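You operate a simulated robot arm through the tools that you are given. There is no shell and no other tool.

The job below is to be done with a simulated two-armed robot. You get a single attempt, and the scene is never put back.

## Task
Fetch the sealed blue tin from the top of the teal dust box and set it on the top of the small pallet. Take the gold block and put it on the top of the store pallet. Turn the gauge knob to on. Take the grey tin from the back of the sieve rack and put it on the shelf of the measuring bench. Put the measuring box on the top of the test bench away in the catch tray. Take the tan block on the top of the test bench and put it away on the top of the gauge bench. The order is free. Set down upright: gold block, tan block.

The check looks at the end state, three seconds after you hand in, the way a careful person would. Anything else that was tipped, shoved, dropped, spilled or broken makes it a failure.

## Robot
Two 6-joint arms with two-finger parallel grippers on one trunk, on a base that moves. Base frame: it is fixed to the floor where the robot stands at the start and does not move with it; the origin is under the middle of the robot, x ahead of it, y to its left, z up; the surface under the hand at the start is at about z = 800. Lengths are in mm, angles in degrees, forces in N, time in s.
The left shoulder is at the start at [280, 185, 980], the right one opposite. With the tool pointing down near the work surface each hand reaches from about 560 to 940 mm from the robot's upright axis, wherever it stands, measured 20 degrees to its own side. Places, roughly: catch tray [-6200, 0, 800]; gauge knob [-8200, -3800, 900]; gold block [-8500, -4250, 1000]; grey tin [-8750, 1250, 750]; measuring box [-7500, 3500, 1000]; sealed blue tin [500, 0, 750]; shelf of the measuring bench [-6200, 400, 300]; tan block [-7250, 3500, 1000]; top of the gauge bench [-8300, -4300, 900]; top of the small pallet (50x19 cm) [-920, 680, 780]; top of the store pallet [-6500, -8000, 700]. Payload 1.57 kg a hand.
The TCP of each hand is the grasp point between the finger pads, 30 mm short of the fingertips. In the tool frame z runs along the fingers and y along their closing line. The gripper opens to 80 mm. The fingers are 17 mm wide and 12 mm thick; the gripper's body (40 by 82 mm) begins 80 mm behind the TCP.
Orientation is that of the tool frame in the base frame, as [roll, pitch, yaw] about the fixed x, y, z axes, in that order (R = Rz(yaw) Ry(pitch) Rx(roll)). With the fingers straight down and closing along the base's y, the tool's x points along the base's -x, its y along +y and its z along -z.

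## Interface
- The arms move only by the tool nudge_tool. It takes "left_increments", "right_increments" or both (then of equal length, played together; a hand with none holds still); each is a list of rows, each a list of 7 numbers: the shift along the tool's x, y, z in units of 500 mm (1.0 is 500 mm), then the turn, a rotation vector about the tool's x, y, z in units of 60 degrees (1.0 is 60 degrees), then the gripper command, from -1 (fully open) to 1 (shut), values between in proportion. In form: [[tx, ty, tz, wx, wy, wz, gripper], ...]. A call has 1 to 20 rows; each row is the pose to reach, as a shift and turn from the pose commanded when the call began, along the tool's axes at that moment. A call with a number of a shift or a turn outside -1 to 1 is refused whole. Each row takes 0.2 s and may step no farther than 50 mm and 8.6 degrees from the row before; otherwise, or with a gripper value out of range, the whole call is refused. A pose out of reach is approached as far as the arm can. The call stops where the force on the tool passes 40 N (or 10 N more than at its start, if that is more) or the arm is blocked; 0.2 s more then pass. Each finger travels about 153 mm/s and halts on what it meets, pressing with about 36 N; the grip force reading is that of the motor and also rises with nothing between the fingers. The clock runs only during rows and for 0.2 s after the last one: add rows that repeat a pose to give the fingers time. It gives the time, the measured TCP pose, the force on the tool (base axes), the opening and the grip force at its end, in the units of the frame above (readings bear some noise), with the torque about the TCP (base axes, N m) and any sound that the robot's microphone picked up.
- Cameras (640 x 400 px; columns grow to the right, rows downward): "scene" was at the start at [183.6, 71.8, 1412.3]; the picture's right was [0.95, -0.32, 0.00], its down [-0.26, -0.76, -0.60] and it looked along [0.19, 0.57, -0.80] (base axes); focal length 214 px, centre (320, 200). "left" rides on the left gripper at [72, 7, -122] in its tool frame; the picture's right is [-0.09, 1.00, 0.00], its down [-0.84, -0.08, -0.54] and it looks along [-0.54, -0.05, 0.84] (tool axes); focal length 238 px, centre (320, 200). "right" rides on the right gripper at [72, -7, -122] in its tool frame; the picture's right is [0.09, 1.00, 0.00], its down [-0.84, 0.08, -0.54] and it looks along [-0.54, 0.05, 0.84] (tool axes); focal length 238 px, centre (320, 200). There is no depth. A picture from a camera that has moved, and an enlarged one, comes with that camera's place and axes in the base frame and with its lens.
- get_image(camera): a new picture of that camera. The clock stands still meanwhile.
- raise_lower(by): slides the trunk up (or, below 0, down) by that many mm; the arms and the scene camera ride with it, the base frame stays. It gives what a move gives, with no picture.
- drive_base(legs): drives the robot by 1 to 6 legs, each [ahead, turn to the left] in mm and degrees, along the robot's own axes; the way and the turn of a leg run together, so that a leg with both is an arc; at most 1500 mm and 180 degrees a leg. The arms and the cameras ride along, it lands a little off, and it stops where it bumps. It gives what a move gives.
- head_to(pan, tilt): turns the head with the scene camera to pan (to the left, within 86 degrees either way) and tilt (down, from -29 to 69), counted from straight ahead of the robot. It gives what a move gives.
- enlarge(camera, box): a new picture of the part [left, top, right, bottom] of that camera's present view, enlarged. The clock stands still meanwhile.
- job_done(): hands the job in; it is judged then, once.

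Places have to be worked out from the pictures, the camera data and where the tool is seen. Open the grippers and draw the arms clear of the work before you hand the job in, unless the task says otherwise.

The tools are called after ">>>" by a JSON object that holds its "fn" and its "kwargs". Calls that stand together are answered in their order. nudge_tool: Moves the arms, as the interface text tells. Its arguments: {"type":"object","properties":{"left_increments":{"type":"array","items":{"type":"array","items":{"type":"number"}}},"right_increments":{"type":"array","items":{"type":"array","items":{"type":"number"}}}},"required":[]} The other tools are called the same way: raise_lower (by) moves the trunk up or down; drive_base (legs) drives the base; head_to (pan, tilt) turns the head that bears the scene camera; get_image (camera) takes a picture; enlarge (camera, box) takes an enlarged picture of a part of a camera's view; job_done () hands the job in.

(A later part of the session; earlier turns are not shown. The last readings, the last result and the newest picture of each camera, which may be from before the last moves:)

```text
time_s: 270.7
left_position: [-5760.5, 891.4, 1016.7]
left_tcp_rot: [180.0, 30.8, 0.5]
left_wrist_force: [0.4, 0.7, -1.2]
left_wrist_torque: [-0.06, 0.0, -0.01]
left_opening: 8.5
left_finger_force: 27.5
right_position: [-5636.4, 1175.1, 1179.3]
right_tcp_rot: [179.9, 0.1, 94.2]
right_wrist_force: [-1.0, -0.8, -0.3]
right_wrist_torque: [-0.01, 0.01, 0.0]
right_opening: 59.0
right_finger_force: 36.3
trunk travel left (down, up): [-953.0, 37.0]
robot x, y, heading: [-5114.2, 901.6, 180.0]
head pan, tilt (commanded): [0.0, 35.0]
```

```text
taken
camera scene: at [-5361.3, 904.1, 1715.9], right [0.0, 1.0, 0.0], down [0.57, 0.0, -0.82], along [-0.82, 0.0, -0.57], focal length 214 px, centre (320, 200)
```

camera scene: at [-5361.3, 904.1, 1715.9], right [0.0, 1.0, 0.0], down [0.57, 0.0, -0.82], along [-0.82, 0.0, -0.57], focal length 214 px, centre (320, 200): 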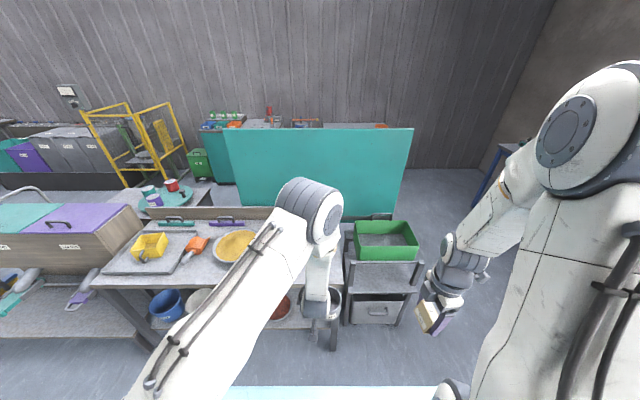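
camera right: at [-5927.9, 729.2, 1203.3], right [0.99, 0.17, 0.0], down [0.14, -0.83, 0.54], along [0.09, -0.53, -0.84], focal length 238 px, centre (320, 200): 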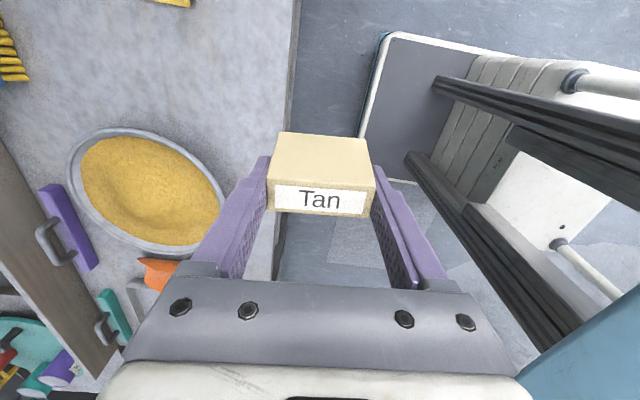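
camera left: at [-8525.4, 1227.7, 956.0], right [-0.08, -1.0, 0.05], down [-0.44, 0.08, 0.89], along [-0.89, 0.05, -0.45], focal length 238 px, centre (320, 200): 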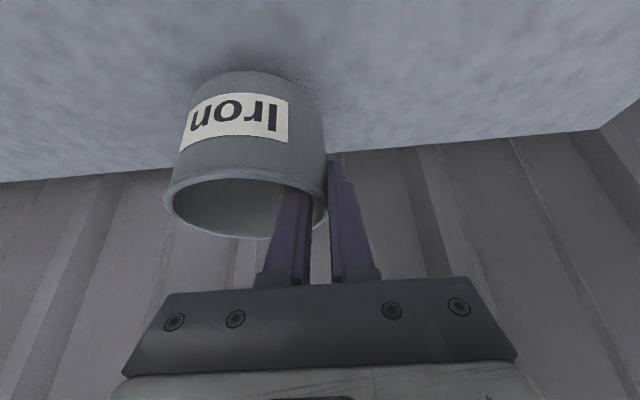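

Now lower the trunk 620 mm so that the arms are at shelf level (free floor space in front).

>>> {"fn": "raise_lower", "kwargs": {"by": -620}}

>>> {"fn": "head_to", "kwargs": {"pan": 0, "tilt": 30}}

>>> {"fn": "get_image", "kwargs": {"camera": "scene"}}

>>> {"fn": "get_image", "kwargs": {"camera": "left"}}

```text
refused: -620 is not a number from -400 to 400
```

```text
time_s: 271.4
left_position: [-5759.8, 891.1, 1016.4]
left_tcp_rot: [179.9, 30.8, 0.6]
left_wrist_force: [0.2, -0.3, -1.0]
left_wrist_torque: [-0.02, 0.01, 0.03]
left_opening: 8.1
left_finger_force: 27.2
right_position: [-5636.4, 1173.7, 1180.4]
right_tcp_rot: [179.9, 0.0, 94.2]
right_wrist_force: [0.2, -0.9, -0.6]
right_wrist_torque: [0.03, 0.0, -0.01]
right_opening: 59.4
right_finger_force: 36.1
trunk travel left (down, up): [-953.0, 37.0]
robot x, y, heading: [-5111.3, 901.9, 180.0]
head pan, tilt (commanded): [0.0, 30.0]
```

```text
taken
camera scene: at [-5363.6, 904.1, 1723.7], right [0.0, 1.0, 0.0], down [0.5, 0.0, -0.87], along [-0.87, 0.0, -0.5], focal length 214 px, centre (320, 200)
```

scene: 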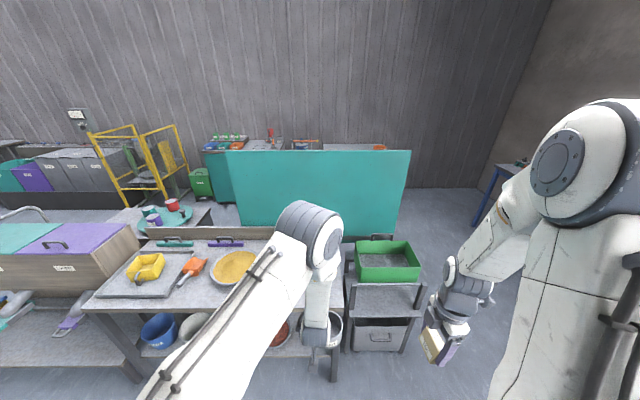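

```text
taken
camera left: at [-5636.2, 885.1, 1085.2], right [-0.07, -1.0, 0.05], down [-0.44, 0.07, 0.89], along [-0.89, 0.04, -0.45], focal length 238 px, centre (320, 200)
```

left: 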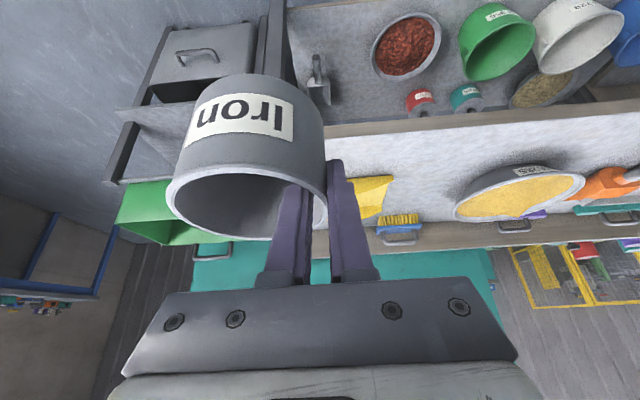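

Trunk moves are limited to 400 mm; I lower in two steps.

>>> {"fn": "raise_lower", "kwargs": {"by": -320}}

>>> {"fn": "raise_lower", "kwargs": {"by": -300}}

>>> {"fn": "get_image", "kwargs": {"camera": "scene"}}

>>> {"fn": "get_image", "kwargs": {"camera": "left"}}

```text
time_s: 274.5
left_position: [-5758.9, 891.3, 697.3]
left_tcp_rot: [180.0, 30.9, 0.4]
left_wrist_force: [0.5, -0.3, -0.7]
left_wrist_torque: [-0.05, -0.01, 0.0]
left_opening: 8.1
left_finger_force: 27.4
right_position: [-5636.9, 1173.5, 859.0]
right_tcp_rot: [179.9, 0.0, 94.2]
right_wrist_force: [0.9, 0.3, 0.2]
right_wrist_torque: [0.0, 0.01, 0.04]
right_opening: 58.8
right_finger_force: 36.0
trunk travel left (down, up): [-633.0, 357.0]
robot x, y, heading: [-5113.4, 901.0, 180.2]
head pan, tilt (commanded): [0.0, 30.0]
```

```text
time_s: 277.5
left_position: [-5760.0, 889.6, 397.6]
left_tcp_rot: [180.0, 30.8, 0.5]
left_wrist_force: [-0.7, -0.2, -1.1]
left_wrist_torque: [-0.07, -0.04, 0.0]
left_opening: 7.5
left_finger_force: 26.9
right_position: [-5636.1, 1174.4, 559.1]
right_tcp_rot: [180.0, 0.0, 94.2]
right_wrist_force: [0.2, -0.1, 0.1]
right_wrist_torque: [0.0, 0.0, -0.03]
right_opening: 59.1
right_finger_force: 36.4
trunk travel left (down, up): [-333.0, 657.0]
robot x, y, heading: [-5110.4, 901.0, 179.9]
head pan, tilt (commanded): [0.0, 30.0]
```

```text
taken
camera scene: at [-5363.6, 904.0, 1103.8], right [0.0, 1.0, 0.0], down [0.5, 0.0, -0.87], along [-0.87, 0.0, -0.5], focal length 214 px, centre (320, 200)
```

scene: 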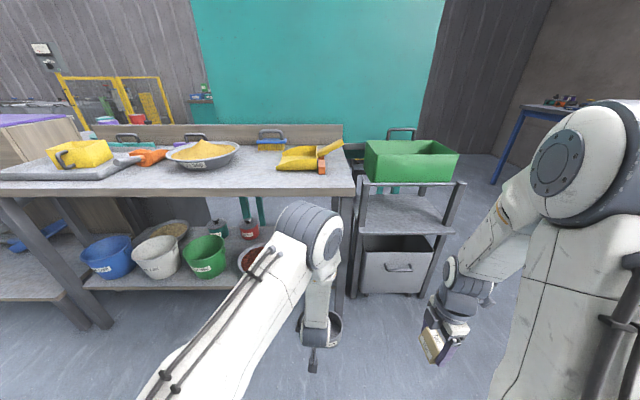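

```text
taken
camera left: at [-5636.1, 885.1, 465.2], right [-0.07, -1.0, 0.05], down [-0.44, 0.07, 0.89], along [-0.89, 0.04, -0.45], focal length 238 px, centre (320, 200)
```

left: 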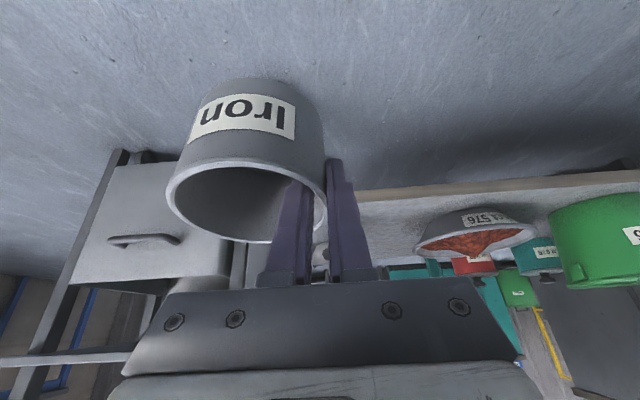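

Zoom on the shelf area around the intended spot.

>>> {"fn": "enlarge", "kwargs": {"camera": "scene", "box": [180, 170, 400, 310]}}

>>> {"fn": "enlarge", "kwargs": {"camera": "left", "box": [300, 140, 560, 300]}}

```text
2.86 times, centred on (290, 240) of scene
camera zoom: at [-5363.6, 904.0, 1103.8], right [0.0, 1.0, 0.0], down [0.5, 0.0, -0.87], along [-0.87, 0.0, -0.5], focal length 613 px, centre (406, 86)
```

zoom: 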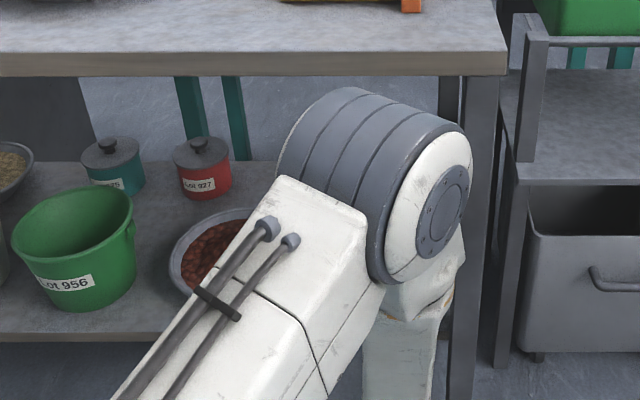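

```text
2.46 times, centred on (430, 220) of left
camera zoom: at [-5636.1, 885.1, 465.2], right [-0.07, -1.0, 0.05], down [-0.44, 0.07, 0.89], along [-0.89, 0.04, -0.45], focal length 587 px, centre (49, 151)
```

zoom: 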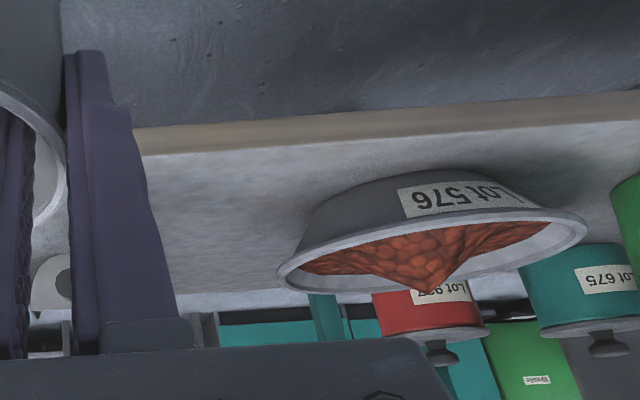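

Shelf top z≈292–300; free spot around (−6090, 810). First I shift the tin sideways to y≈810 in front of the bench.

>>> {"fn": "nudge_tool", "kwargs": {"left_increments": [[-0.0489, 0.0485, 0.0282, 0, 0, 0, 1], [-0.0978, 0.097, 0.0564, 0, 0, 0, 1], [-0.1466, 0.1456, 0.0846, 0, 0, 0, 1], [-0.1955, 0.1941, 0.1128, 0, 0, 0, 1], [-0.2444, 0.2426, 0.141, 0, 0, 0, 1], [-0.2444, 0.2426, 0.141, 0, 0, 0, 1]]}}

>>> {"fn": "get_image", "kwargs": {"camera": "left"}}

>>> {"fn": "get_image", "kwargs": {"camera": "scene"}}

```text
time_s: 278.9
left_position: [-5903.1, 769.3, 398.7]
left_tcp_rot: [-180.0, 30.6, 0.4]
left_wrist_force: [-0.4, -0.2, -0.9]
left_wrist_torque: [-0.05, 0.02, 0.01]
left_opening: 7.3
left_finger_force: 27.2
right_position: [-5636.3, 1174.2, 560.0]
right_tcp_rot: [180.0, 0.0, 94.2]
right_wrist_force: [-0.1, 0.4, -0.1]
right_wrist_torque: [-0.02, -0.05, 0.0]
right_opening: 59.2
right_finger_force: 35.8
trunk travel left (down, up): [-333.0, 657.0]
robot x, y, heading: [-5111.1, 903.0, 179.8]
head pan, tilt (commanded): [0.0, 30.0]
```

```text
taken
camera left: at [-5777.8, 762.7, 466.6], right [-0.07, -1.0, 0.05], down [-0.44, 0.07, 0.89], along [-0.89, 0.04, -0.45], focal length 238 px, centre (320, 200)
```

left: 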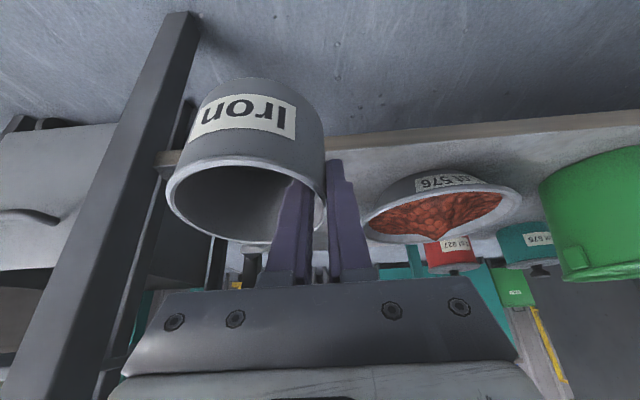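

```text
taken
camera scene: at [-5363.6, 904.0, 1103.7], right [0.0, 1.0, 0.0], down [0.5, 0.0, -0.87], along [-0.87, 0.0, -0.5], focal length 214 px, centre (320, 200)
```

scene: 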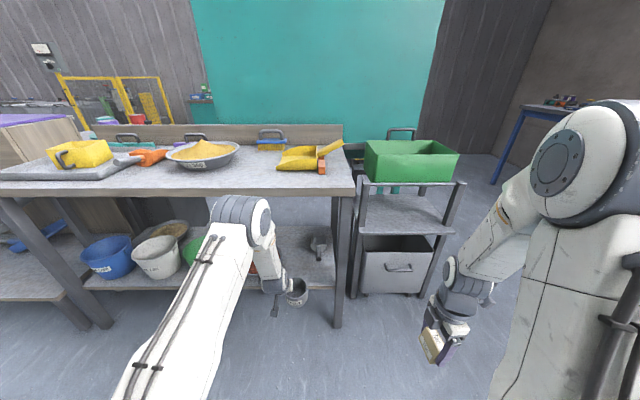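

The way onto the shelf is clear between leg and bowl. Move the tin forward 187 mm over the shelf.

>>> {"fn": "nudge_tool", "kwargs": {"left_increments": [[-0.0642, -0.0007, 0.0383, 0, 0, 0, 1], [-0.1285, -0.0013, 0.0766, 0, 0, 0, 1], [-0.1927, -0.002, 0.1149, 0, 0, 0, 1], [-0.257, -0.0026, 0.1532, 0, 0, 0, 1], [-0.3212, -0.0033, 0.1915, 0, 0, 0, 1], [-0.3212, -0.0033, 0.1915, 0, 0, 0, 1]]}}

>>> {"fn": "get_image", "kwargs": {"camera": "left"}}

>>> {"fn": "enlarge", "kwargs": {"camera": "scene", "box": [200, 180, 380, 310]}}

```text
time_s: 280.3
left_position: [-6073.4, 773.0, 399.0]
left_tcp_rot: [178.8, 31.4, 0.4]
left_wrist_force: [0.4, 0.4, -1.1]
left_wrist_torque: [-0.08, -0.01, 0.0]
left_opening: 7.0
left_finger_force: 26.6
left hand out of reach, approached as far as the arm can: row 3, 4, 5, 6
right_position: [-5636.6, 1175.1, 559.5]
right_tcp_rot: [179.9, 0.1, 94.2]
right_wrist_force: [-0.8, -0.5, -1.2]
right_wrist_torque: [0.01, -0.03, 0.0]
right_opening: 58.9
right_finger_force: 35.7
trunk travel left (down, up): [-333.0, 657.0]
robot x, y, heading: [-5114.7, 900.0, 180.1]
head pan, tilt (commanded): [0.0, 30.0]
```

```text
taken
camera left: at [-5948.2, 768.5, 465.1], right [-0.06, -1.0, 0.07], down [-0.43, 0.09, 0.9], along [-0.9, 0.03, -0.44], focal length 238 px, centre (320, 200)
```

left: 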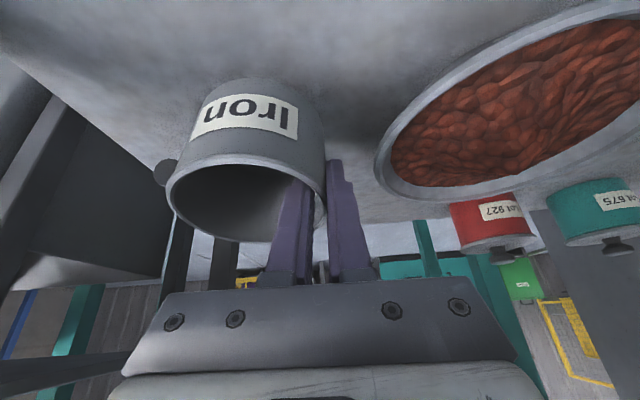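

```text
3.08 times, centred on (290, 245) of scene
camera zoom: at [-5363.6, 903.9, 1103.7], right [0.0, 1.0, 0.0], down [0.5, 0.0, -0.87], along [-0.87, 0.0, -0.5], focal length 660 px, centre (412, 62)
```

zoom: 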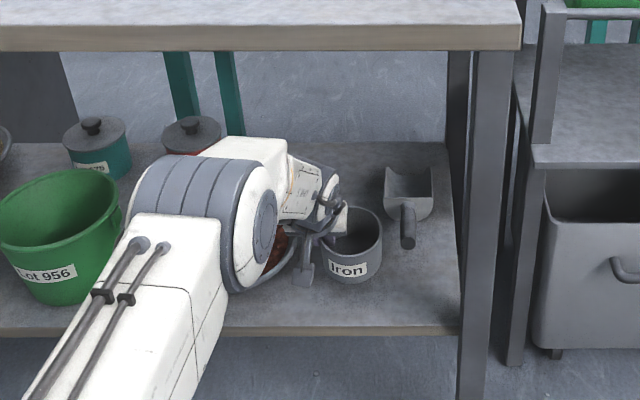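

The arm is near its limit; I drive the base 35 mm forward to set the tin deeper on the shelf.

>>> {"fn": "drive_base", "kwargs": {"legs": [[35, 0]]}}

>>> {"fn": "get_image", "kwargs": {"camera": "left"}}

>>> {"fn": "enlarge", "kwargs": {"camera": "scene", "box": [200, 180, 380, 310]}}

```text
time_s: 281.2
left_position: [-6108.2, 773.5, 398.4]
left_tcp_rot: [178.8, 31.4, 0.4]
left_wrist_force: [0.7, 0.7, 0.4]
left_wrist_torque: [-0.02, -0.05, -0.01]
left_opening: 7.1
left_finger_force: 26.3
right_position: [-5671.4, 1175.9, 559.3]
right_tcp_rot: [179.9, 0.0, 94.2]
right_wrist_force: [0.1, -0.5, -0.2]
right_wrist_torque: [0.0, -0.01, 0.02]
right_opening: 59.0
right_finger_force: 35.9
trunk travel left (down, up): [-333.0, 657.0]
robot x, y, heading: [-5149.3, 898.8, 180.0]
head pan, tilt (commanded): [0.0, 30.0]
```

```text
taken
camera left: at [-5983.8, 769.0, 465.2], right [-0.06, -1.0, 0.06], down [-0.43, 0.08, 0.9], along [-0.9, 0.03, -0.44], focal length 238 px, centre (320, 200)
```

left: 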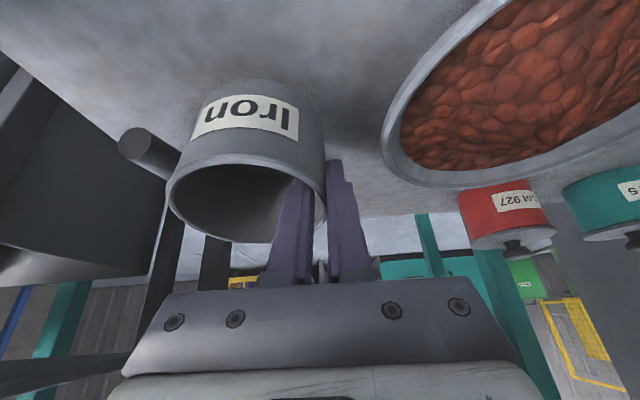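

```text
3.08 times, centred on (290, 245) of scene
camera zoom: at [-5399.2, 904.1, 1103.7], right [0.0, 1.0, 0.0], down [0.5, 0.0, -0.87], along [-0.87, 0.0, -0.5], focal length 660 px, centre (412, 62)
```

zoom: 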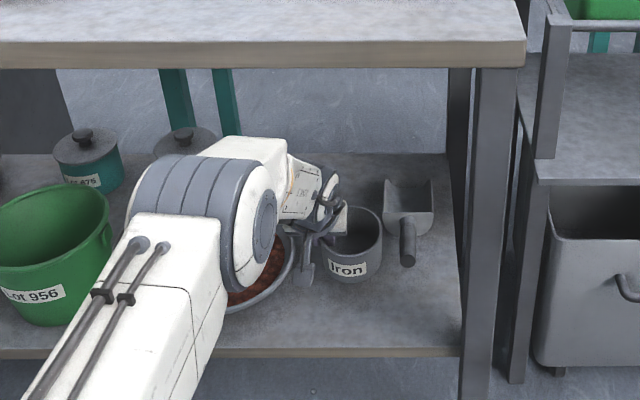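

Gaps to bowl and scoop look fine. Lower the trunk 34 mm, then feel for contact in small steps.

>>> {"fn": "raise_lower", "kwargs": {"by": -34}}

>>> {"fn": "get_image", "kwargs": {"camera": "left"}}

>>> {"fn": "enlarge", "kwargs": {"camera": "scene", "box": [260, 200, 360, 290]}}

```text
time_s: 282.0
left_position: [-6108.3, 773.3, 363.6]
left_tcp_rot: [178.9, 31.4, 0.4]
left_wrist_force: [0.4, -0.2, -1.2]
left_wrist_torque: [-0.05, -0.02, 0.03]
left_opening: 6.6
left_finger_force: 26.4
right_position: [-5671.7, 1175.1, 525.5]
right_tcp_rot: [179.9, 0.0, 94.1]
right_wrist_force: [0.2, 0.4, -1.5]
right_wrist_torque: [0.02, 0.01, -0.05]
right_opening: 59.1
right_finger_force: 36.1
trunk travel left (down, up): [-299.0, 691.0]
robot x, y, heading: [-5146.4, 902.5, 179.9]
head pan, tilt (commanded): [0.0, 30.0]
```

```text
taken
camera left: at [-5983.7, 769.0, 431.3], right [-0.06, -1.0, 0.06], down [-0.43, 0.08, 0.9], along [-0.9, 0.03, -0.44], focal length 238 px, centre (320, 200)
```

left: 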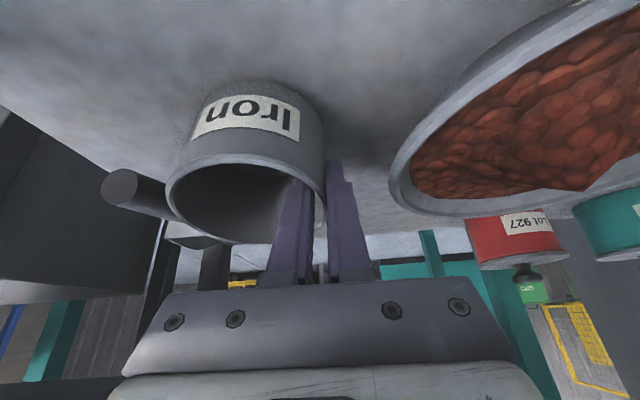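

```text
4.44 times, centred on (310, 245) of scene
camera zoom: at [-5399.2, 904.1, 1069.7], right [0.0, 1.0, 0.0], down [0.5, 0.0, -0.87], along [-0.87, 0.0, -0.5], focal length 953 px, centre (364, 0)
```

zoom: 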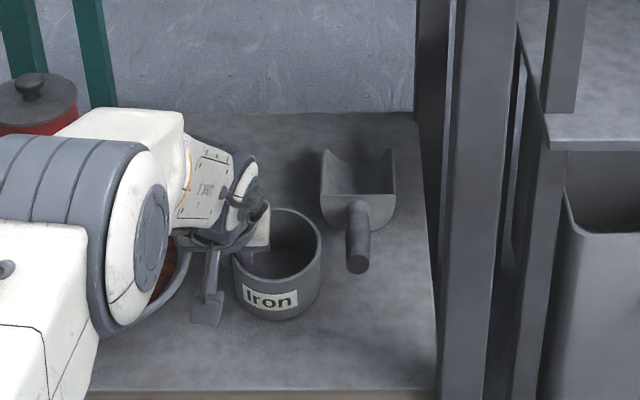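

Lower 4 mm at a time.

>>> {"fn": "raise_lower", "kwargs": {"by": -5}}

```text
time_s: 282.5
left_position: [-6109.6, 773.5, 361.8]
left_tcp_rot: [179.0, 31.5, 0.5]
left_wrist_force: [1.3, -0.6, 6.0]
left_wrist_torque: [0.28, -0.23, -0.07]
left_opening: 7.0
left_finger_force: 26.0
right_position: [-5670.7, 1175.3, 519.5]
right_tcp_rot: [-180.0, 0.0, 94.2]
right_wrist_force: [0.6, -1.0, 0.4]
right_wrist_torque: [-0.02, 0.0, 0.02]
right_opening: 59.4
right_finger_force: 36.0
trunk travel left (down, up): [-294.0, 696.0]
robot x, y, heading: [-5147.6, 902.6, 180.0]
head pan, tilt (commanded): [0.0, 30.0]
```

Contact is felt (6 N). One more 1.5 mm to seat it, then look.

>>> {"fn": "raise_lower", "kwargs": {"by": -1.5}}

>>> {"fn": "get_image", "kwargs": {"camera": "left"}}

>>> {"fn": "enlarge", "kwargs": {"camera": "scene", "box": [260, 200, 360, 290]}}

```text
time_s: 283.0
left_position: [-6109.8, 773.3, 360.1]
left_tcp_rot: [179.0, 31.6, 0.6]
left_wrist_force: [0.4, -2.3, 12.0]
left_wrist_torque: [0.28, -0.4, -0.07]
left_opening: 7.1
left_finger_force: 26.5
right_position: [-5671.9, 1174.2, 519.9]
right_tcp_rot: [-179.9, 0.0, 94.3]
right_wrist_force: [-0.3, -1.0, -0.7]
right_wrist_torque: [0.01, 0.02, 0.01]
right_opening: 58.8
right_finger_force: 35.9
trunk travel left (down, up): [-293.0, 697.0]
robot x, y, heading: [-5146.2, 900.6, 180.0]
head pan, tilt (commanded): [0.0, 30.0]
```

```text
taken
camera left: at [-5984.5, 768.8, 426.5], right [-0.06, -1.0, 0.06], down [-0.43, 0.08, 0.9], along [-0.9, 0.03, -0.43], focal length 238 px, centre (320, 200)
```

left: 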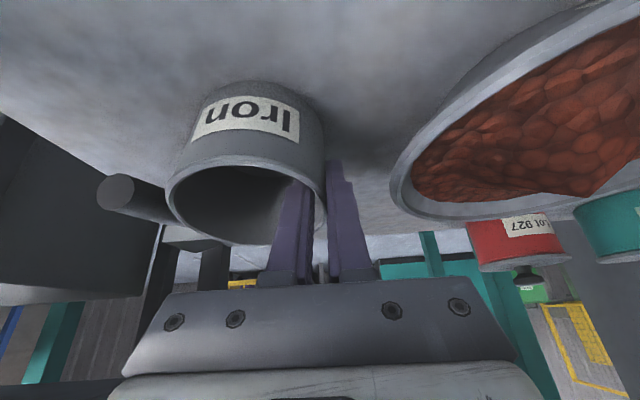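

```text
4.44 times, centred on (310, 245) of scene
camera zoom: at [-5398.6, 904.1, 1063.5], right [0.0, 1.0, 0.0], down [0.5, 0.0, -0.87], along [-0.87, 0.0, -0.5], focal length 953 px, centre (364, 0)
```

zoom: 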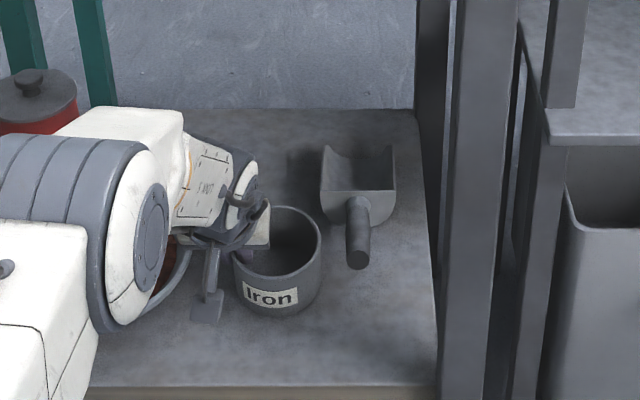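

Seated. Open the fingers slightly (to ~20 mm).

>>> {"fn": "nudge_tool", "kwargs": {"left_increments": [[0, 0, 0, 0, 0, 0, 0.75], [0, 0, 0, 0, 0, 0, 0.65], [0, 0, 0, 0, 0, 0, 0.55], [0, 0, 0, 0, 0, 0, 0.55]]}}

>>> {"fn": "get_image", "kwargs": {"camera": "left"}}

```text
time_s: 284.0
left_position: [-6107.8, 772.9, 358.5]
left_tcp_rot: [178.9, 31.5, 0.5]
left_wrist_force: [0.0, 0.5, -0.1]
left_wrist_torque: [0.0, -0.02, -0.01]
left_opening: 18.1
left_finger_force: 0.0
right_position: [-5671.5, 1174.3, 518.8]
right_tcp_rot: [179.9, 0.0, 94.3]
right_wrist_force: [-0.1, -0.6, -0.5]
right_wrist_torque: [0.02, 0.05, -0.01]
right_opening: 59.2
right_finger_force: 36.2
trunk travel left (down, up): [-293.0, 697.0]
robot x, y, heading: [-5147.8, 905.9, 179.9]
head pan, tilt (commanded): [0.0, 30.0]
```

```text
taken
camera left: at [-5983.7, 769.0, 424.8], right [-0.06, -1.0, 0.06], down [-0.43, 0.08, 0.9], along [-0.9, 0.03, -0.44], focal length 238 px, centre (320, 200)
```

left: 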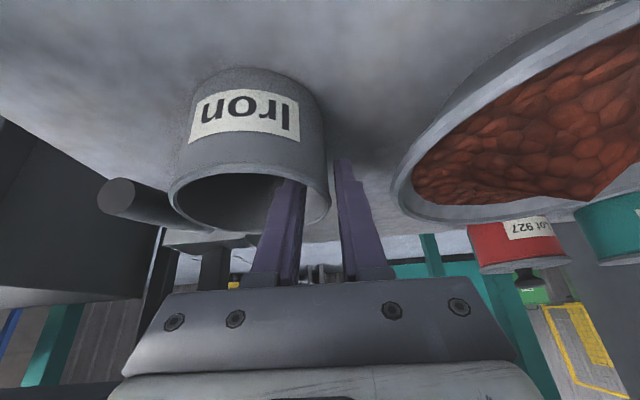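

The tin stands free. Raise the trunk 60 mm to pull the fingers out, then back away.

>>> {"fn": "raise_lower", "kwargs": {"by": 60}}

>>> {"fn": "get_image", "kwargs": {"camera": "left"}}

```text
time_s: 285.0
left_position: [-6108.9, 773.0, 418.2]
left_tcp_rot: [178.9, 31.4, 0.4]
left_wrist_force: [0.7, -0.2, 0.4]
left_wrist_torque: [0.02, -0.02, 0.0]
left_opening: 17.8
left_finger_force: 0.1
right_position: [-5671.4, 1173.8, 578.3]
right_tcp_rot: [179.9, -0.1, 94.2]
right_wrist_force: [-0.5, -0.8, -1.0]
right_wrist_torque: [0.03, 0.0, 0.0]
right_opening: 59.1
right_finger_force: 35.7
trunk travel left (down, up): [-353.0, 637.0]
robot x, y, heading: [-5151.1, 901.4, 179.9]
head pan, tilt (commanded): [0.0, 30.0]
```

```text
taken
camera left: at [-5983.7, 769.0, 484.8], right [-0.06, -1.0, 0.06], down [-0.43, 0.08, 0.9], along [-0.9, 0.03, -0.44], focal length 238 px, centre (320, 200)
```

left: 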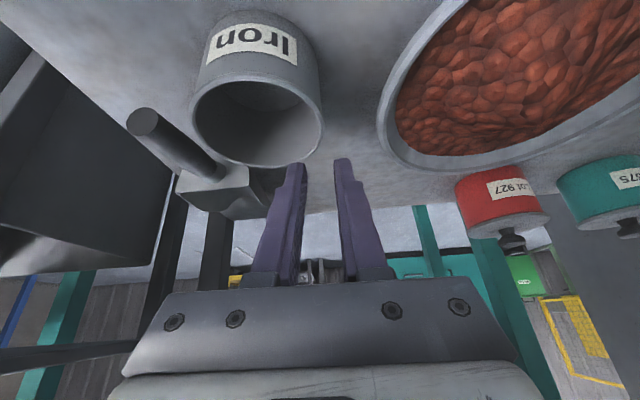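

The tin stands upright on the shelf. Back off 350 mm and raise the trunk again.

>>> {"fn": "drive_base", "kwargs": {"legs": [[-350, 0]]}}

>>> {"fn": "get_image", "kwargs": {"camera": "scene"}}

>>> {"fn": "raise_lower", "kwargs": {"by": 400}}

>>> {"fn": "get_image", "kwargs": {"camera": "scene"}}

```text
time_s: 287.3
left_position: [-5753.6, 771.9, 418.2]
left_tcp_rot: [178.9, 31.4, 0.4]
left_wrist_force: [-0.2, -0.4, 0.1]
left_wrist_torque: [0.0, -0.02, -0.01]
left_opening: 18.2
left_finger_force: 0.1
right_position: [-5317.1, 1174.2, 578.5]
right_tcp_rot: [179.9, -0.1, 94.2]
right_wrist_force: [-0.2, 0.2, 0.2]
right_wrist_torque: [-0.02, -0.02, 0.01]
right_opening: 59.1
right_finger_force: 35.8
trunk travel left (down, up): [-353.0, 637.0]
robot x, y, heading: [-4791.3, 902.1, 179.7]
head pan, tilt (commanded): [0.0, 30.0]
```

```text
taken
camera scene: at [-5044.4, 903.7, 1123.2], right [0.0, 1.0, 0.0], down [0.5, 0.0, -0.87], along [-0.87, 0.0, -0.5], focal length 214 px, centre (320, 200)
```

scene: 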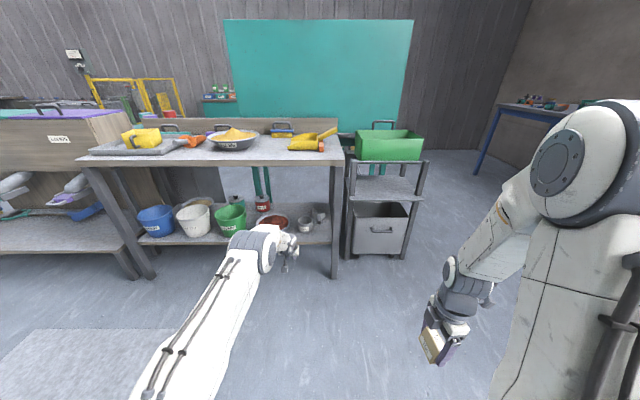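

```text
time_s: 291.1
left_position: [-5753.4, 773.5, 818.7]
left_tcp_rot: [179.0, 31.4, 0.5]
left_wrist_force: [0.0, 0.7, 0.3]
left_wrist_torque: [0.02, 0.0, 0.03]
left_opening: 17.9
left_finger_force: 0.1
right_position: [-5317.1, 1175.4, 978.5]
right_tcp_rot: [179.9, 0.1, 94.2]
right_wrist_force: [0.7, 0.0, 0.2]
right_wrist_torque: [-0.02, 0.0, 0.02]
right_opening: 59.1
right_finger_force: 36.1
trunk travel left (down, up): [-753.0, 237.0]
robot x, y, heading: [-4791.1, 900.8, 179.8]
head pan, tilt (commanded): [0.0, 30.0]
```

```text
taken
camera scene: at [-5044.6, 903.7, 1523.2], right [0.0, 1.0, 0.0], down [0.5, 0.0, -0.87], along [-0.87, 0.0, -0.5], focal length 214 px, centre (320, 200)
```

scene: 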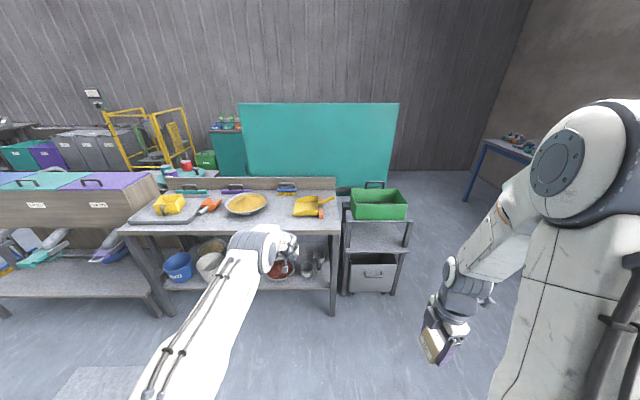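

Both shelf and tray items are in place. I retract the left arm into a travel pose.

>>> {"fn": "nudge_tool", "kwargs": {"left_increments": [[0.047, 0.0156, -0.0814, 0, 0, 0, -1], [0.094, 0.0313, -0.1628, 0, 0, 0, -1], [0.141, 0.0469, -0.2441, 0, 0, 0, -1], [0.188, 0.0625, -0.3255, 0, 0, 0, -1], [0.235, 0.0781, -0.4069, 0, 0, 0, -1], [0.282, 0.0938, -0.4883, 0, 0, 0, -1], [0.329, 0.1094, -0.5696, 0, 0, 0, -1], [0.376, 0.125, -0.651, 0, 0, 0, -1], [0.376, 0.125, -0.651, 0, 0, 0, -1]]}}

>>> {"fn": "enlarge", "kwargs": {"camera": "scene", "box": [110, 180, 350, 310]}}

>>> {"fn": "head_to", "kwargs": {"pan": 60, "tilt": 15}}

>>> {"fn": "get_image", "kwargs": {"camera": "scene"}}

```text
time_s: 293.1
left_position: [-5435.2, 719.2, 1001.4]
left_tcp_rot: [178.9, 31.3, 0.5]
left_wrist_force: [-0.6, -0.1, 0.0]
left_wrist_torque: [0.01, -0.02, -0.01]
left_opening: 80.1
left_finger_force: 0.0
left hand out of reach, approached as far as the arm can: row 8, 9
right_position: [-5317.4, 1173.8, 978.4]
right_tcp_rot: [-179.9, 0.0, 94.2]
right_wrist_force: [0.5, -0.5, 0.7]
right_wrist_torque: [-0.01, -0.02, -0.01]
right_opening: 59.1
right_finger_force: 36.4
trunk travel left (down, up): [-753.0, 237.0]
robot x, y, heading: [-4793.9, 897.3, 179.8]
head pan, tilt (commanded): [0.0, 30.0]
```

```text
2.67 times, centred on (230, 245) of scene
camera zoom: at [-5044.2, 903.6, 1523.3], right [0.0, 1.0, 0.0], down [0.5, 0.0, -0.87], along [-0.87, 0.0, -0.5], focal length 572 px, centre (560, 80)
```

zoom: 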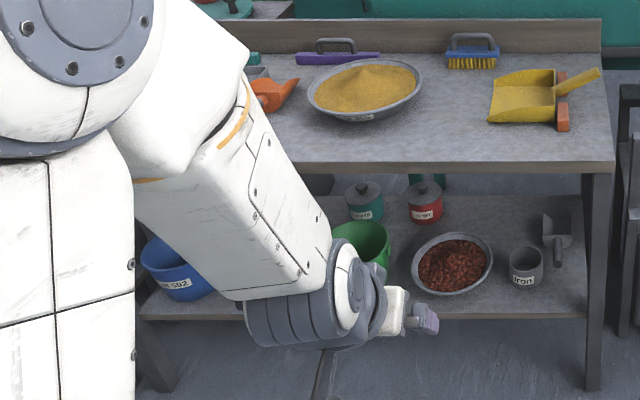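

```text
time_s: 294.4
left_position: [-5437.1, 718.8, 1000.9]
left_tcp_rot: [179.0, 31.2, 0.5]
left_wrist_force: [0.6, 1.0, -0.1]
left_wrist_torque: [0.01, -0.01, -0.01]
left_opening: 80.0
left_finger_force: 0.1
right_position: [-5316.6, 1174.3, 978.7]
right_tcp_rot: [179.9, -0.1, 94.1]
right_wrist_force: [0.0, -0.5, -0.5]
right_wrist_torque: [0.0, -0.03, 0.02]
right_opening: 58.9
right_finger_force: 35.6
trunk travel left (down, up): [-753.0, 237.0]
robot x, y, heading: [-4795.5, 902.1, 180.0]
head pan, tilt (commanded): [60.0, 15.0]
```

```text
taken
camera scene: at [-5000.9, 822.8, 1547.4], right [-0.87, 0.5, 0.0], down [0.13, 0.22, -0.97], along [-0.48, -0.84, -0.26], focal length 214 px, centre (320, 200)
```

scene: 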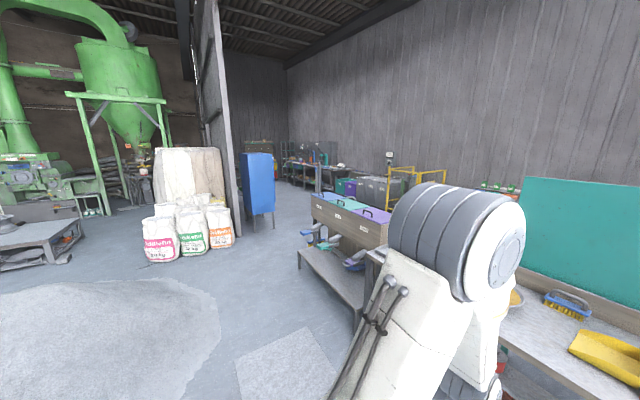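

The grey tin stands upright on the shelf. Next the gauge bench; I check the floor between the heap and the bins (mat) more closely.

>>> {"fn": "head_to", "kwargs": {"pan": 70, "tilt": 35}}

>>> {"fn": "get_image", "kwargs": {"camera": "scene"}}

>>> {"fn": "enlarge", "kwargs": {"camera": "scene", "box": [200, 80, 420, 260]}}

```text
time_s: 295.3
left_position: [-5436.6, 719.0, 1002.4]
left_tcp_rot: [179.0, 31.3, 0.6]
left_wrist_force: [-0.2, -0.8, 0.0]
left_wrist_torque: [-0.01, -0.02, -0.02]
left_opening: 80.0
left_finger_force: 0.0
right_position: [-5316.7, 1174.7, 978.6]
right_tcp_rot: [179.9, -0.1, 94.2]
right_wrist_force: [0.0, -0.3, -0.7]
right_wrist_torque: [0.03, 0.03, -0.02]
right_opening: 59.3
right_finger_force: 35.8
trunk travel left (down, up): [-753.0, 237.0]
robot x, y, heading: [-4795.4, 903.1, 179.9]
head pan, tilt (commanded): [70.0, 35.0]
```

```text
taken
camera scene: at [-4984.3, 820.8, 1515.5], right [-0.94, 0.34, 0.0], down [0.2, 0.54, -0.82], along [-0.28, -0.77, -0.57], focal length 214 px, centre (320, 200)
```

scene: 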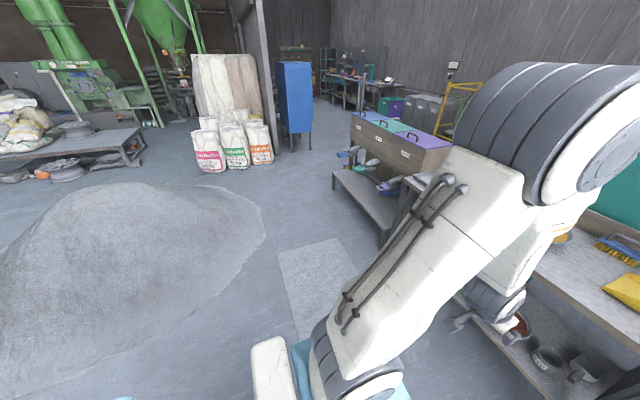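

```text
2.22 times, centred on (310, 170) of scene
camera zoom: at [-4984.3, 820.8, 1515.5], right [-0.94, 0.34, 0.0], down [0.2, 0.54, -0.82], along [-0.28, -0.77, -0.57], focal length 477 px, centre (342, 267)
```

zoom: 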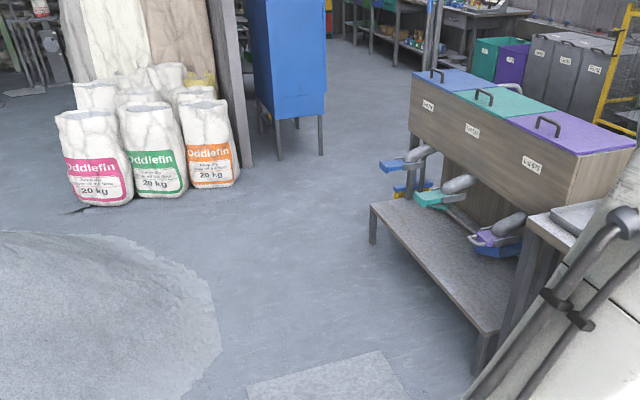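

I prefer to avoid the mat and heap: I take the corridor behind the bench instead. Drive north-west, then west to the corridor's north end.

>>> {"fn": "drive_base", "kwargs": {"legs": [[0, -60.5], [1160, 0], [0, 56.4], [900, 0], [893, 0]]}}

>>> {"fn": "head_to", "kwargs": {"pan": 70, "tilt": 30}}

>>> {"fn": "get_image", "kwargs": {"camera": "scene"}}

```text
time_s: 315.0
left_position: [-7795.6, 1872.8, 1001.8]
left_tcp_rot: [178.9, 31.2, -2.9]
left_wrist_force: [0.1, 0.7, -1.1]
left_wrist_torque: [0.01, -0.01, -0.01]
left_opening: 80.3
left_finger_force: 0.0
right_position: [-7649.9, 2320.2, 978.4]
right_tcp_rot: [179.8, 0.0, 90.8]
right_wrist_force: [-0.7, 1.0, -0.2]
right_wrist_torque: [0.0, -0.02, 0.01]
right_opening: 59.0
right_finger_force: 35.9
trunk travel left (down, up): [-753.0, 237.0]
robot x, y, heading: [-7144.2, 2016.3, 176.4]
head pan, tilt (commanded): [70.0, 35.0]
```

```text
time_s: 315.6
left_position: [-7794.3, 1873.6, 1001.9]
left_tcp_rot: [178.9, 31.3, -2.9]
left_wrist_force: [-0.1, 0.2, 0.3]
left_wrist_torque: [-0.02, 0.01, -0.01]
left_opening: 79.8
left_finger_force: 0.1
right_position: [-7650.3, 2320.4, 977.9]
right_tcp_rot: [179.8, 0.0, 90.8]
right_wrist_force: [-0.1, -0.4, -0.3]
right_wrist_torque: [0.01, 0.0, -0.02]
right_opening: 59.0
right_finger_force: 36.1
trunk travel left (down, up): [-753.0, 237.0]
robot x, y, heading: [-7146.0, 2021.7, 176.8]
head pan, tilt (commanded): [70.0, 30.0]
```

```text
taken
camera scene: at [-7339.3, 1946.2, 1523.2], right [-0.92, 0.4, 0.0], down [0.2, 0.46, -0.87], along [-0.34, -0.79, -0.5], focal length 214 px, centre (320, 200)
```

scene: 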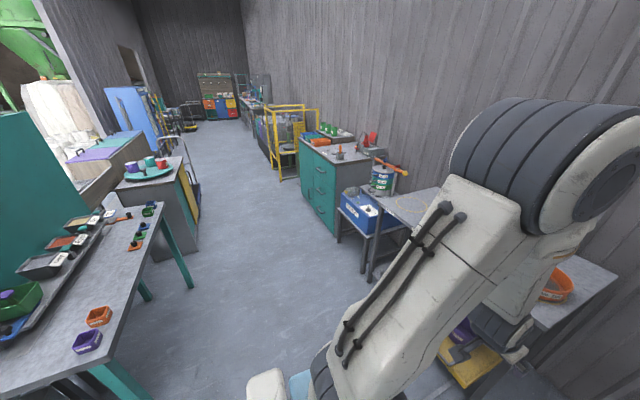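

Corridor clear. Drive to (−7480, 1200), face south and go 1500 mm.

>>> {"fn": "drive_base", "kwargs": {"legs": [[0, 71], [886, 0], [0, 22.2], [1400, 0]]}}

>>> {"fn": "head_to", "kwargs": {"pan": 0, "tilt": 20}}

>>> {"fn": "get_image", "kwargs": {"camera": "scene"}}

```text
time_s: 331.3
left_position: [-7303.9, -878.3, 1000.8]
left_tcp_rot: [178.9, 31.3, 91.2]
left_wrist_force: [-0.2, 0.1, -1.2]
left_wrist_torque: [0.01, -0.01, 0.0]
left_opening: 80.2
left_finger_force: 0.0
right_position: [-7760.8, -765.0, 979.4]
right_tcp_rot: [179.9, 0.1, -175.0]
right_wrist_force: [0.1, -0.2, -0.3]
right_wrist_torque: [-0.01, -0.01, -0.02]
right_opening: 59.2
right_finger_force: 36.0
trunk travel left (down, up): [-753.0, 237.0]
robot x, y, heading: [-7498.1, -237.6, -89.3]
head pan, tilt (commanded): [70.0, 30.0]
```

```text
time_s: 332.7
left_position: [-7305.0, -879.2, 1002.1]
left_tcp_rot: [178.8, 31.3, 91.2]
left_wrist_force: [-0.4, 0.0, 0.4]
left_wrist_torque: [0.02, 0.0, -0.04]
left_opening: 79.9
left_finger_force: 0.0
right_position: [-7759.7, -764.8, 978.4]
right_tcp_rot: [179.9, 0.0, -175.1]
right_wrist_force: [0.2, 0.6, -1.0]
right_wrist_torque: [0.01, -0.01, -0.04]
right_opening: 59.1
right_finger_force: 36.0
trunk travel left (down, up): [-753.0, 237.0]
robot x, y, heading: [-7494.1, -240.4, -89.4]
head pan, tilt (commanded): [0.0, 20.0]
```

```text
taken
camera scene: at [-7492.7, -490.1, 1539.3], right [-1.0, -0.01, 0.0], down [0.0, 0.34, -0.94], along [0.01, -0.94, -0.34], focal length 214 px, centre (320, 200)
```

scene: 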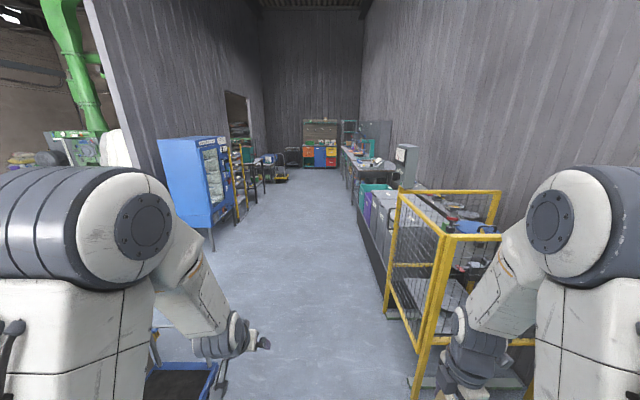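

The way south is free (cage front at x≈−8040). Drive 2300 mm on.

>>> {"fn": "drive_base", "kwargs": {"legs": [[1200, 0], [1100, 0]]}}

>>> {"fn": "head_to", "kwargs": {"pan": -25, "tilt": 25}}

>>> {"fn": "get_image", "kwargs": {"camera": "scene"}}

```text
time_s: 344.0
left_position: [-7262.8, -3170.0, 1002.6]
left_tcp_rot: [179.0, 31.2, 91.7]
left_wrist_force: [0.3, 0.2, 1.0]
left_wrist_torque: [0.01, 0.01, 0.03]
left_opening: 80.1
left_finger_force: 0.1
right_position: [-7719.2, -3061.9, 978.1]
right_tcp_rot: [179.9, 0.0, -174.5]
right_wrist_force: [-0.7, 0.1, -0.2]
right_wrist_torque: [-0.04, 0.04, 0.02]
right_opening: 59.1
right_finger_force: 35.9
trunk travel left (down, up): [-753.0, 237.0]
robot x, y, heading: [-7457.6, -2534.4, -89.0]
head pan, tilt (commanded): [0.0, 20.0]
```

```text
time_s: 344.9
left_position: [-7262.6, -3170.8, 1001.1]
left_tcp_rot: [178.9, 31.3, 91.8]
left_wrist_force: [0.2, 0.2, 0.0]
left_wrist_torque: [0.0, 0.03, -0.02]
left_opening: 79.9
left_finger_force: 0.1
right_position: [-7720.0, -3061.4, 978.8]
right_tcp_rot: [179.9, 0.0, -174.6]
right_wrist_force: [0.8, -0.4, -0.9]
right_wrist_torque: [0.02, 0.01, -0.01]
right_opening: 58.9
right_finger_force: 35.8
trunk travel left (down, up): [-753.0, 237.0]
robot x, y, heading: [-7457.1, -2535.0, -88.6]
head pan, tilt (commanded): [-25.0, 25.0]
```

```text
taken
camera scene: at [-7493.4, -2774.8, 1531.2], right [-0.92, 0.4, 0.0], down [0.17, 0.39, -0.91], along [-0.37, -0.83, -0.42], focal length 214 px, centre (320, 200)
```

scene: 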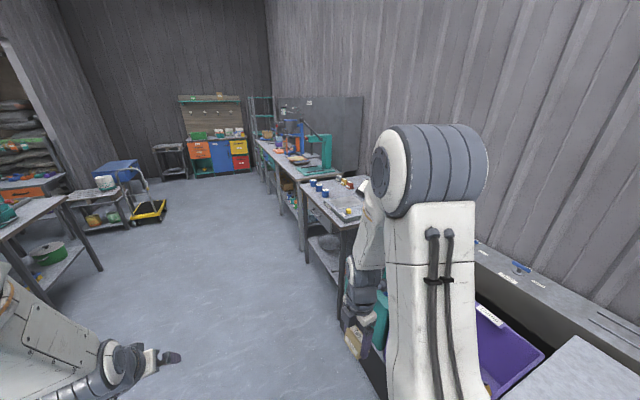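

Zoom on the benches ahead.

>>> {"fn": "enlarge", "kwargs": {"camera": "scene", "box": [230, 80, 390, 240]}}

>>> {"fn": "head_to", "kwargs": {"pan": 0, "tilt": 25}}

>>> {"fn": "get_image", "kwargs": {"camera": "scene"}}

```text
2.50 times, centred on (310, 160) of scene
camera zoom: at [-7493.4, -2774.8, 1531.2], right [-0.92, 0.4, 0.0], down [0.17, 0.39, -0.91], along [-0.37, -0.83, -0.42], focal length 536 px, centre (345, 300)
```

zoom: 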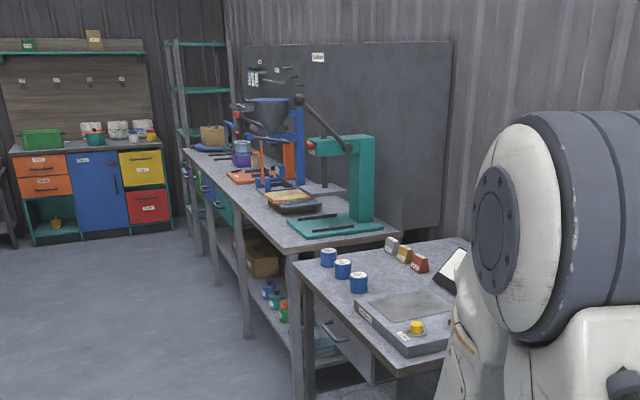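

```text
time_s: 345.8
left_position: [-7262.4, -3171.4, 1001.9]
left_tcp_rot: [178.9, 31.3, 91.7]
left_wrist_force: [0.8, 0.1, -0.1]
left_wrist_torque: [-0.01, -0.03, 0.01]
left_opening: 80.1
left_finger_force: 0.0
right_position: [-7719.8, -3061.5, 977.7]
right_tcp_rot: [179.9, -0.1, -174.6]
right_wrist_force: [0.3, -0.4, 0.1]
right_wrist_torque: [0.03, 0.03, 0.0]
right_opening: 58.9
right_finger_force: 35.5
trunk travel left (down, up): [-753.0, 237.0]
robot x, y, heading: [-7458.7, -2532.2, -88.8]
head pan, tilt (commanded): [0.0, 25.0]
```

```text
taken
camera scene: at [-7454.4, -2782.6, 1531.2], right [-1.0, -0.02, 0.0], down [-0.01, 0.42, -0.91], along [0.02, -0.91, -0.42], focal length 214 px, centre (320, 200)
```

scene: 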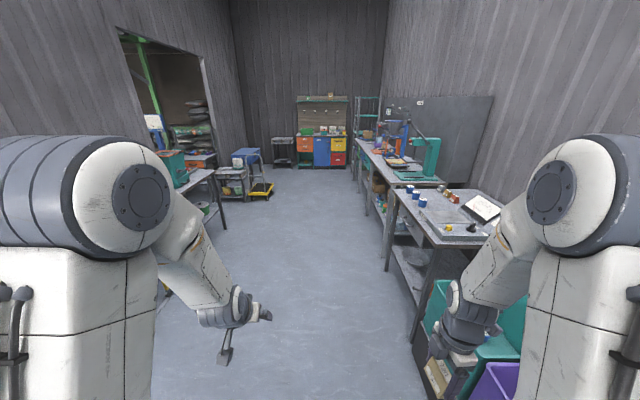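

The near bench with the yellow knob, blue weights and coloured blocks is the gauge bench. I raise the trunk 200 mm for clearance, drive 1400 mm south and turn to face it.

>>> {"fn": "raise_lower", "kwargs": {"by": 200}}

>>> {"fn": "drive_base", "kwargs": {"legs": [[1400, 0], [0, -91]]}}

>>> {"fn": "head_to", "kwargs": {"pan": 0, "tilt": 40}}

>>> {"fn": "get_image", "kwargs": {"camera": "scene"}}

>>> {"fn": "get_image", "kwargs": {"camera": "left"}}

```text
time_s: 347.9
left_position: [-7262.8, -3172.2, 1201.5]
left_tcp_rot: [178.9, 31.3, 91.7]
left_wrist_force: [0.5, 0.1, 0.1]
left_wrist_torque: [-0.03, 0.0, 0.03]
left_opening: 79.8
left_finger_force: 0.0
right_position: [-7720.0, -3061.7, 1178.5]
right_tcp_rot: [179.9, 0.0, -174.7]
right_wrist_force: [0.0, -0.2, -1.4]
right_wrist_torque: [0.04, -0.02, -0.04]
right_opening: 59.1
right_finger_force: 35.6
trunk travel left (down, up): [-953.0, 37.0]
robot x, y, heading: [-7457.2, -2529.6, -88.8]
head pan, tilt (commanded): [0.0, 25.0]
```

```text
time_s: 358.8
left_position: [-8055.5, -4136.3, 1201.9]
left_tcp_rot: [178.9, 31.3, 2.0]
left_wrist_force: [0.2, -0.7, 0.5]
left_wrist_torque: [0.0, 0.04, -0.02]
left_opening: 80.1
left_finger_force: 0.1
right_position: [-7949.3, -3677.7, 1178.2]
right_tcp_rot: [179.9, 0.0, 95.7]
right_wrist_force: [0.2, 0.6, -0.9]
right_wrist_torque: [-0.02, -0.03, -0.01]
right_opening: 58.9
right_finger_force: 35.9
trunk travel left (down, up): [-953.0, 37.0]
robot x, y, heading: [-7420.1, -3937.6, -178.4]
head pan, tilt (commanded): [0.0, 25.0]
```

```text
time_s: 359.6
left_position: [-8055.5, -4137.3, 1201.4]
left_tcp_rot: [178.8, 31.4, 2.1]
left_wrist_force: [0.4, -0.5, -0.6]
left_wrist_torque: [0.02, -0.03, 0.03]
left_opening: 80.1
left_finger_force: 0.0
right_position: [-7948.8, -3678.6, 1179.5]
right_tcp_rot: [179.8, 0.0, 95.6]
right_wrist_force: [0.4, 0.3, -1.0]
right_wrist_torque: [0.02, -0.01, 0.0]
right_opening: 58.9
right_finger_force: 36.6
trunk travel left (down, up): [-953.0, 37.0]
robot x, y, heading: [-7421.8, -3937.7, -178.5]
head pan, tilt (commanded): [0.0, 40.0]
```

```text
taken
camera scene: at [-7663.6, -3942.0, 1707.9], right [-0.03, 1.0, 0.0], down [0.64, 0.02, -0.77], along [-0.77, -0.02, -0.64], focal length 214 px, centre (320, 200)
```

scene: 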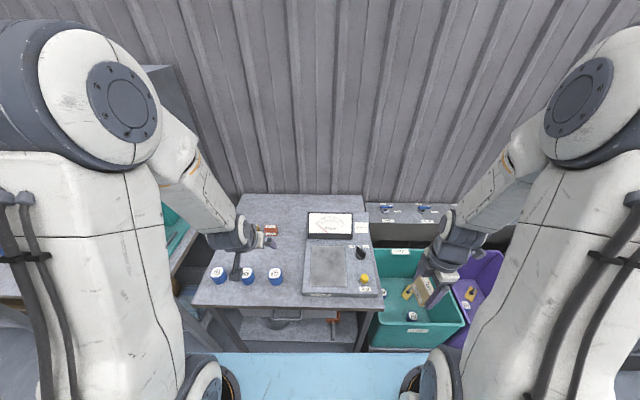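

```text
taken
camera left: at [-7931.0, -4137.5, 1268.6], right [-0.03, -1.0, 0.06], down [-0.44, 0.07, 0.9], along [-0.9, 0.0, -0.44], focal length 238 px, centre (320, 200)
```

left: 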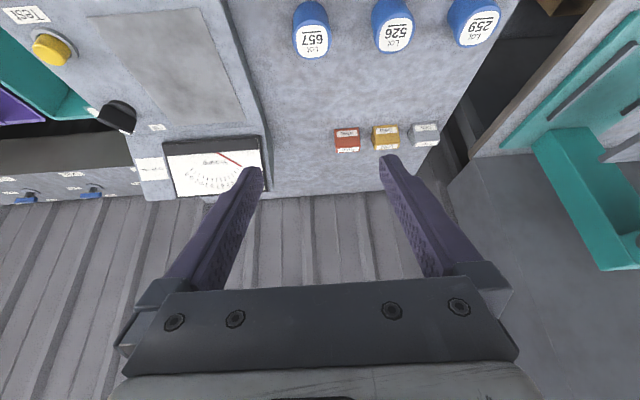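

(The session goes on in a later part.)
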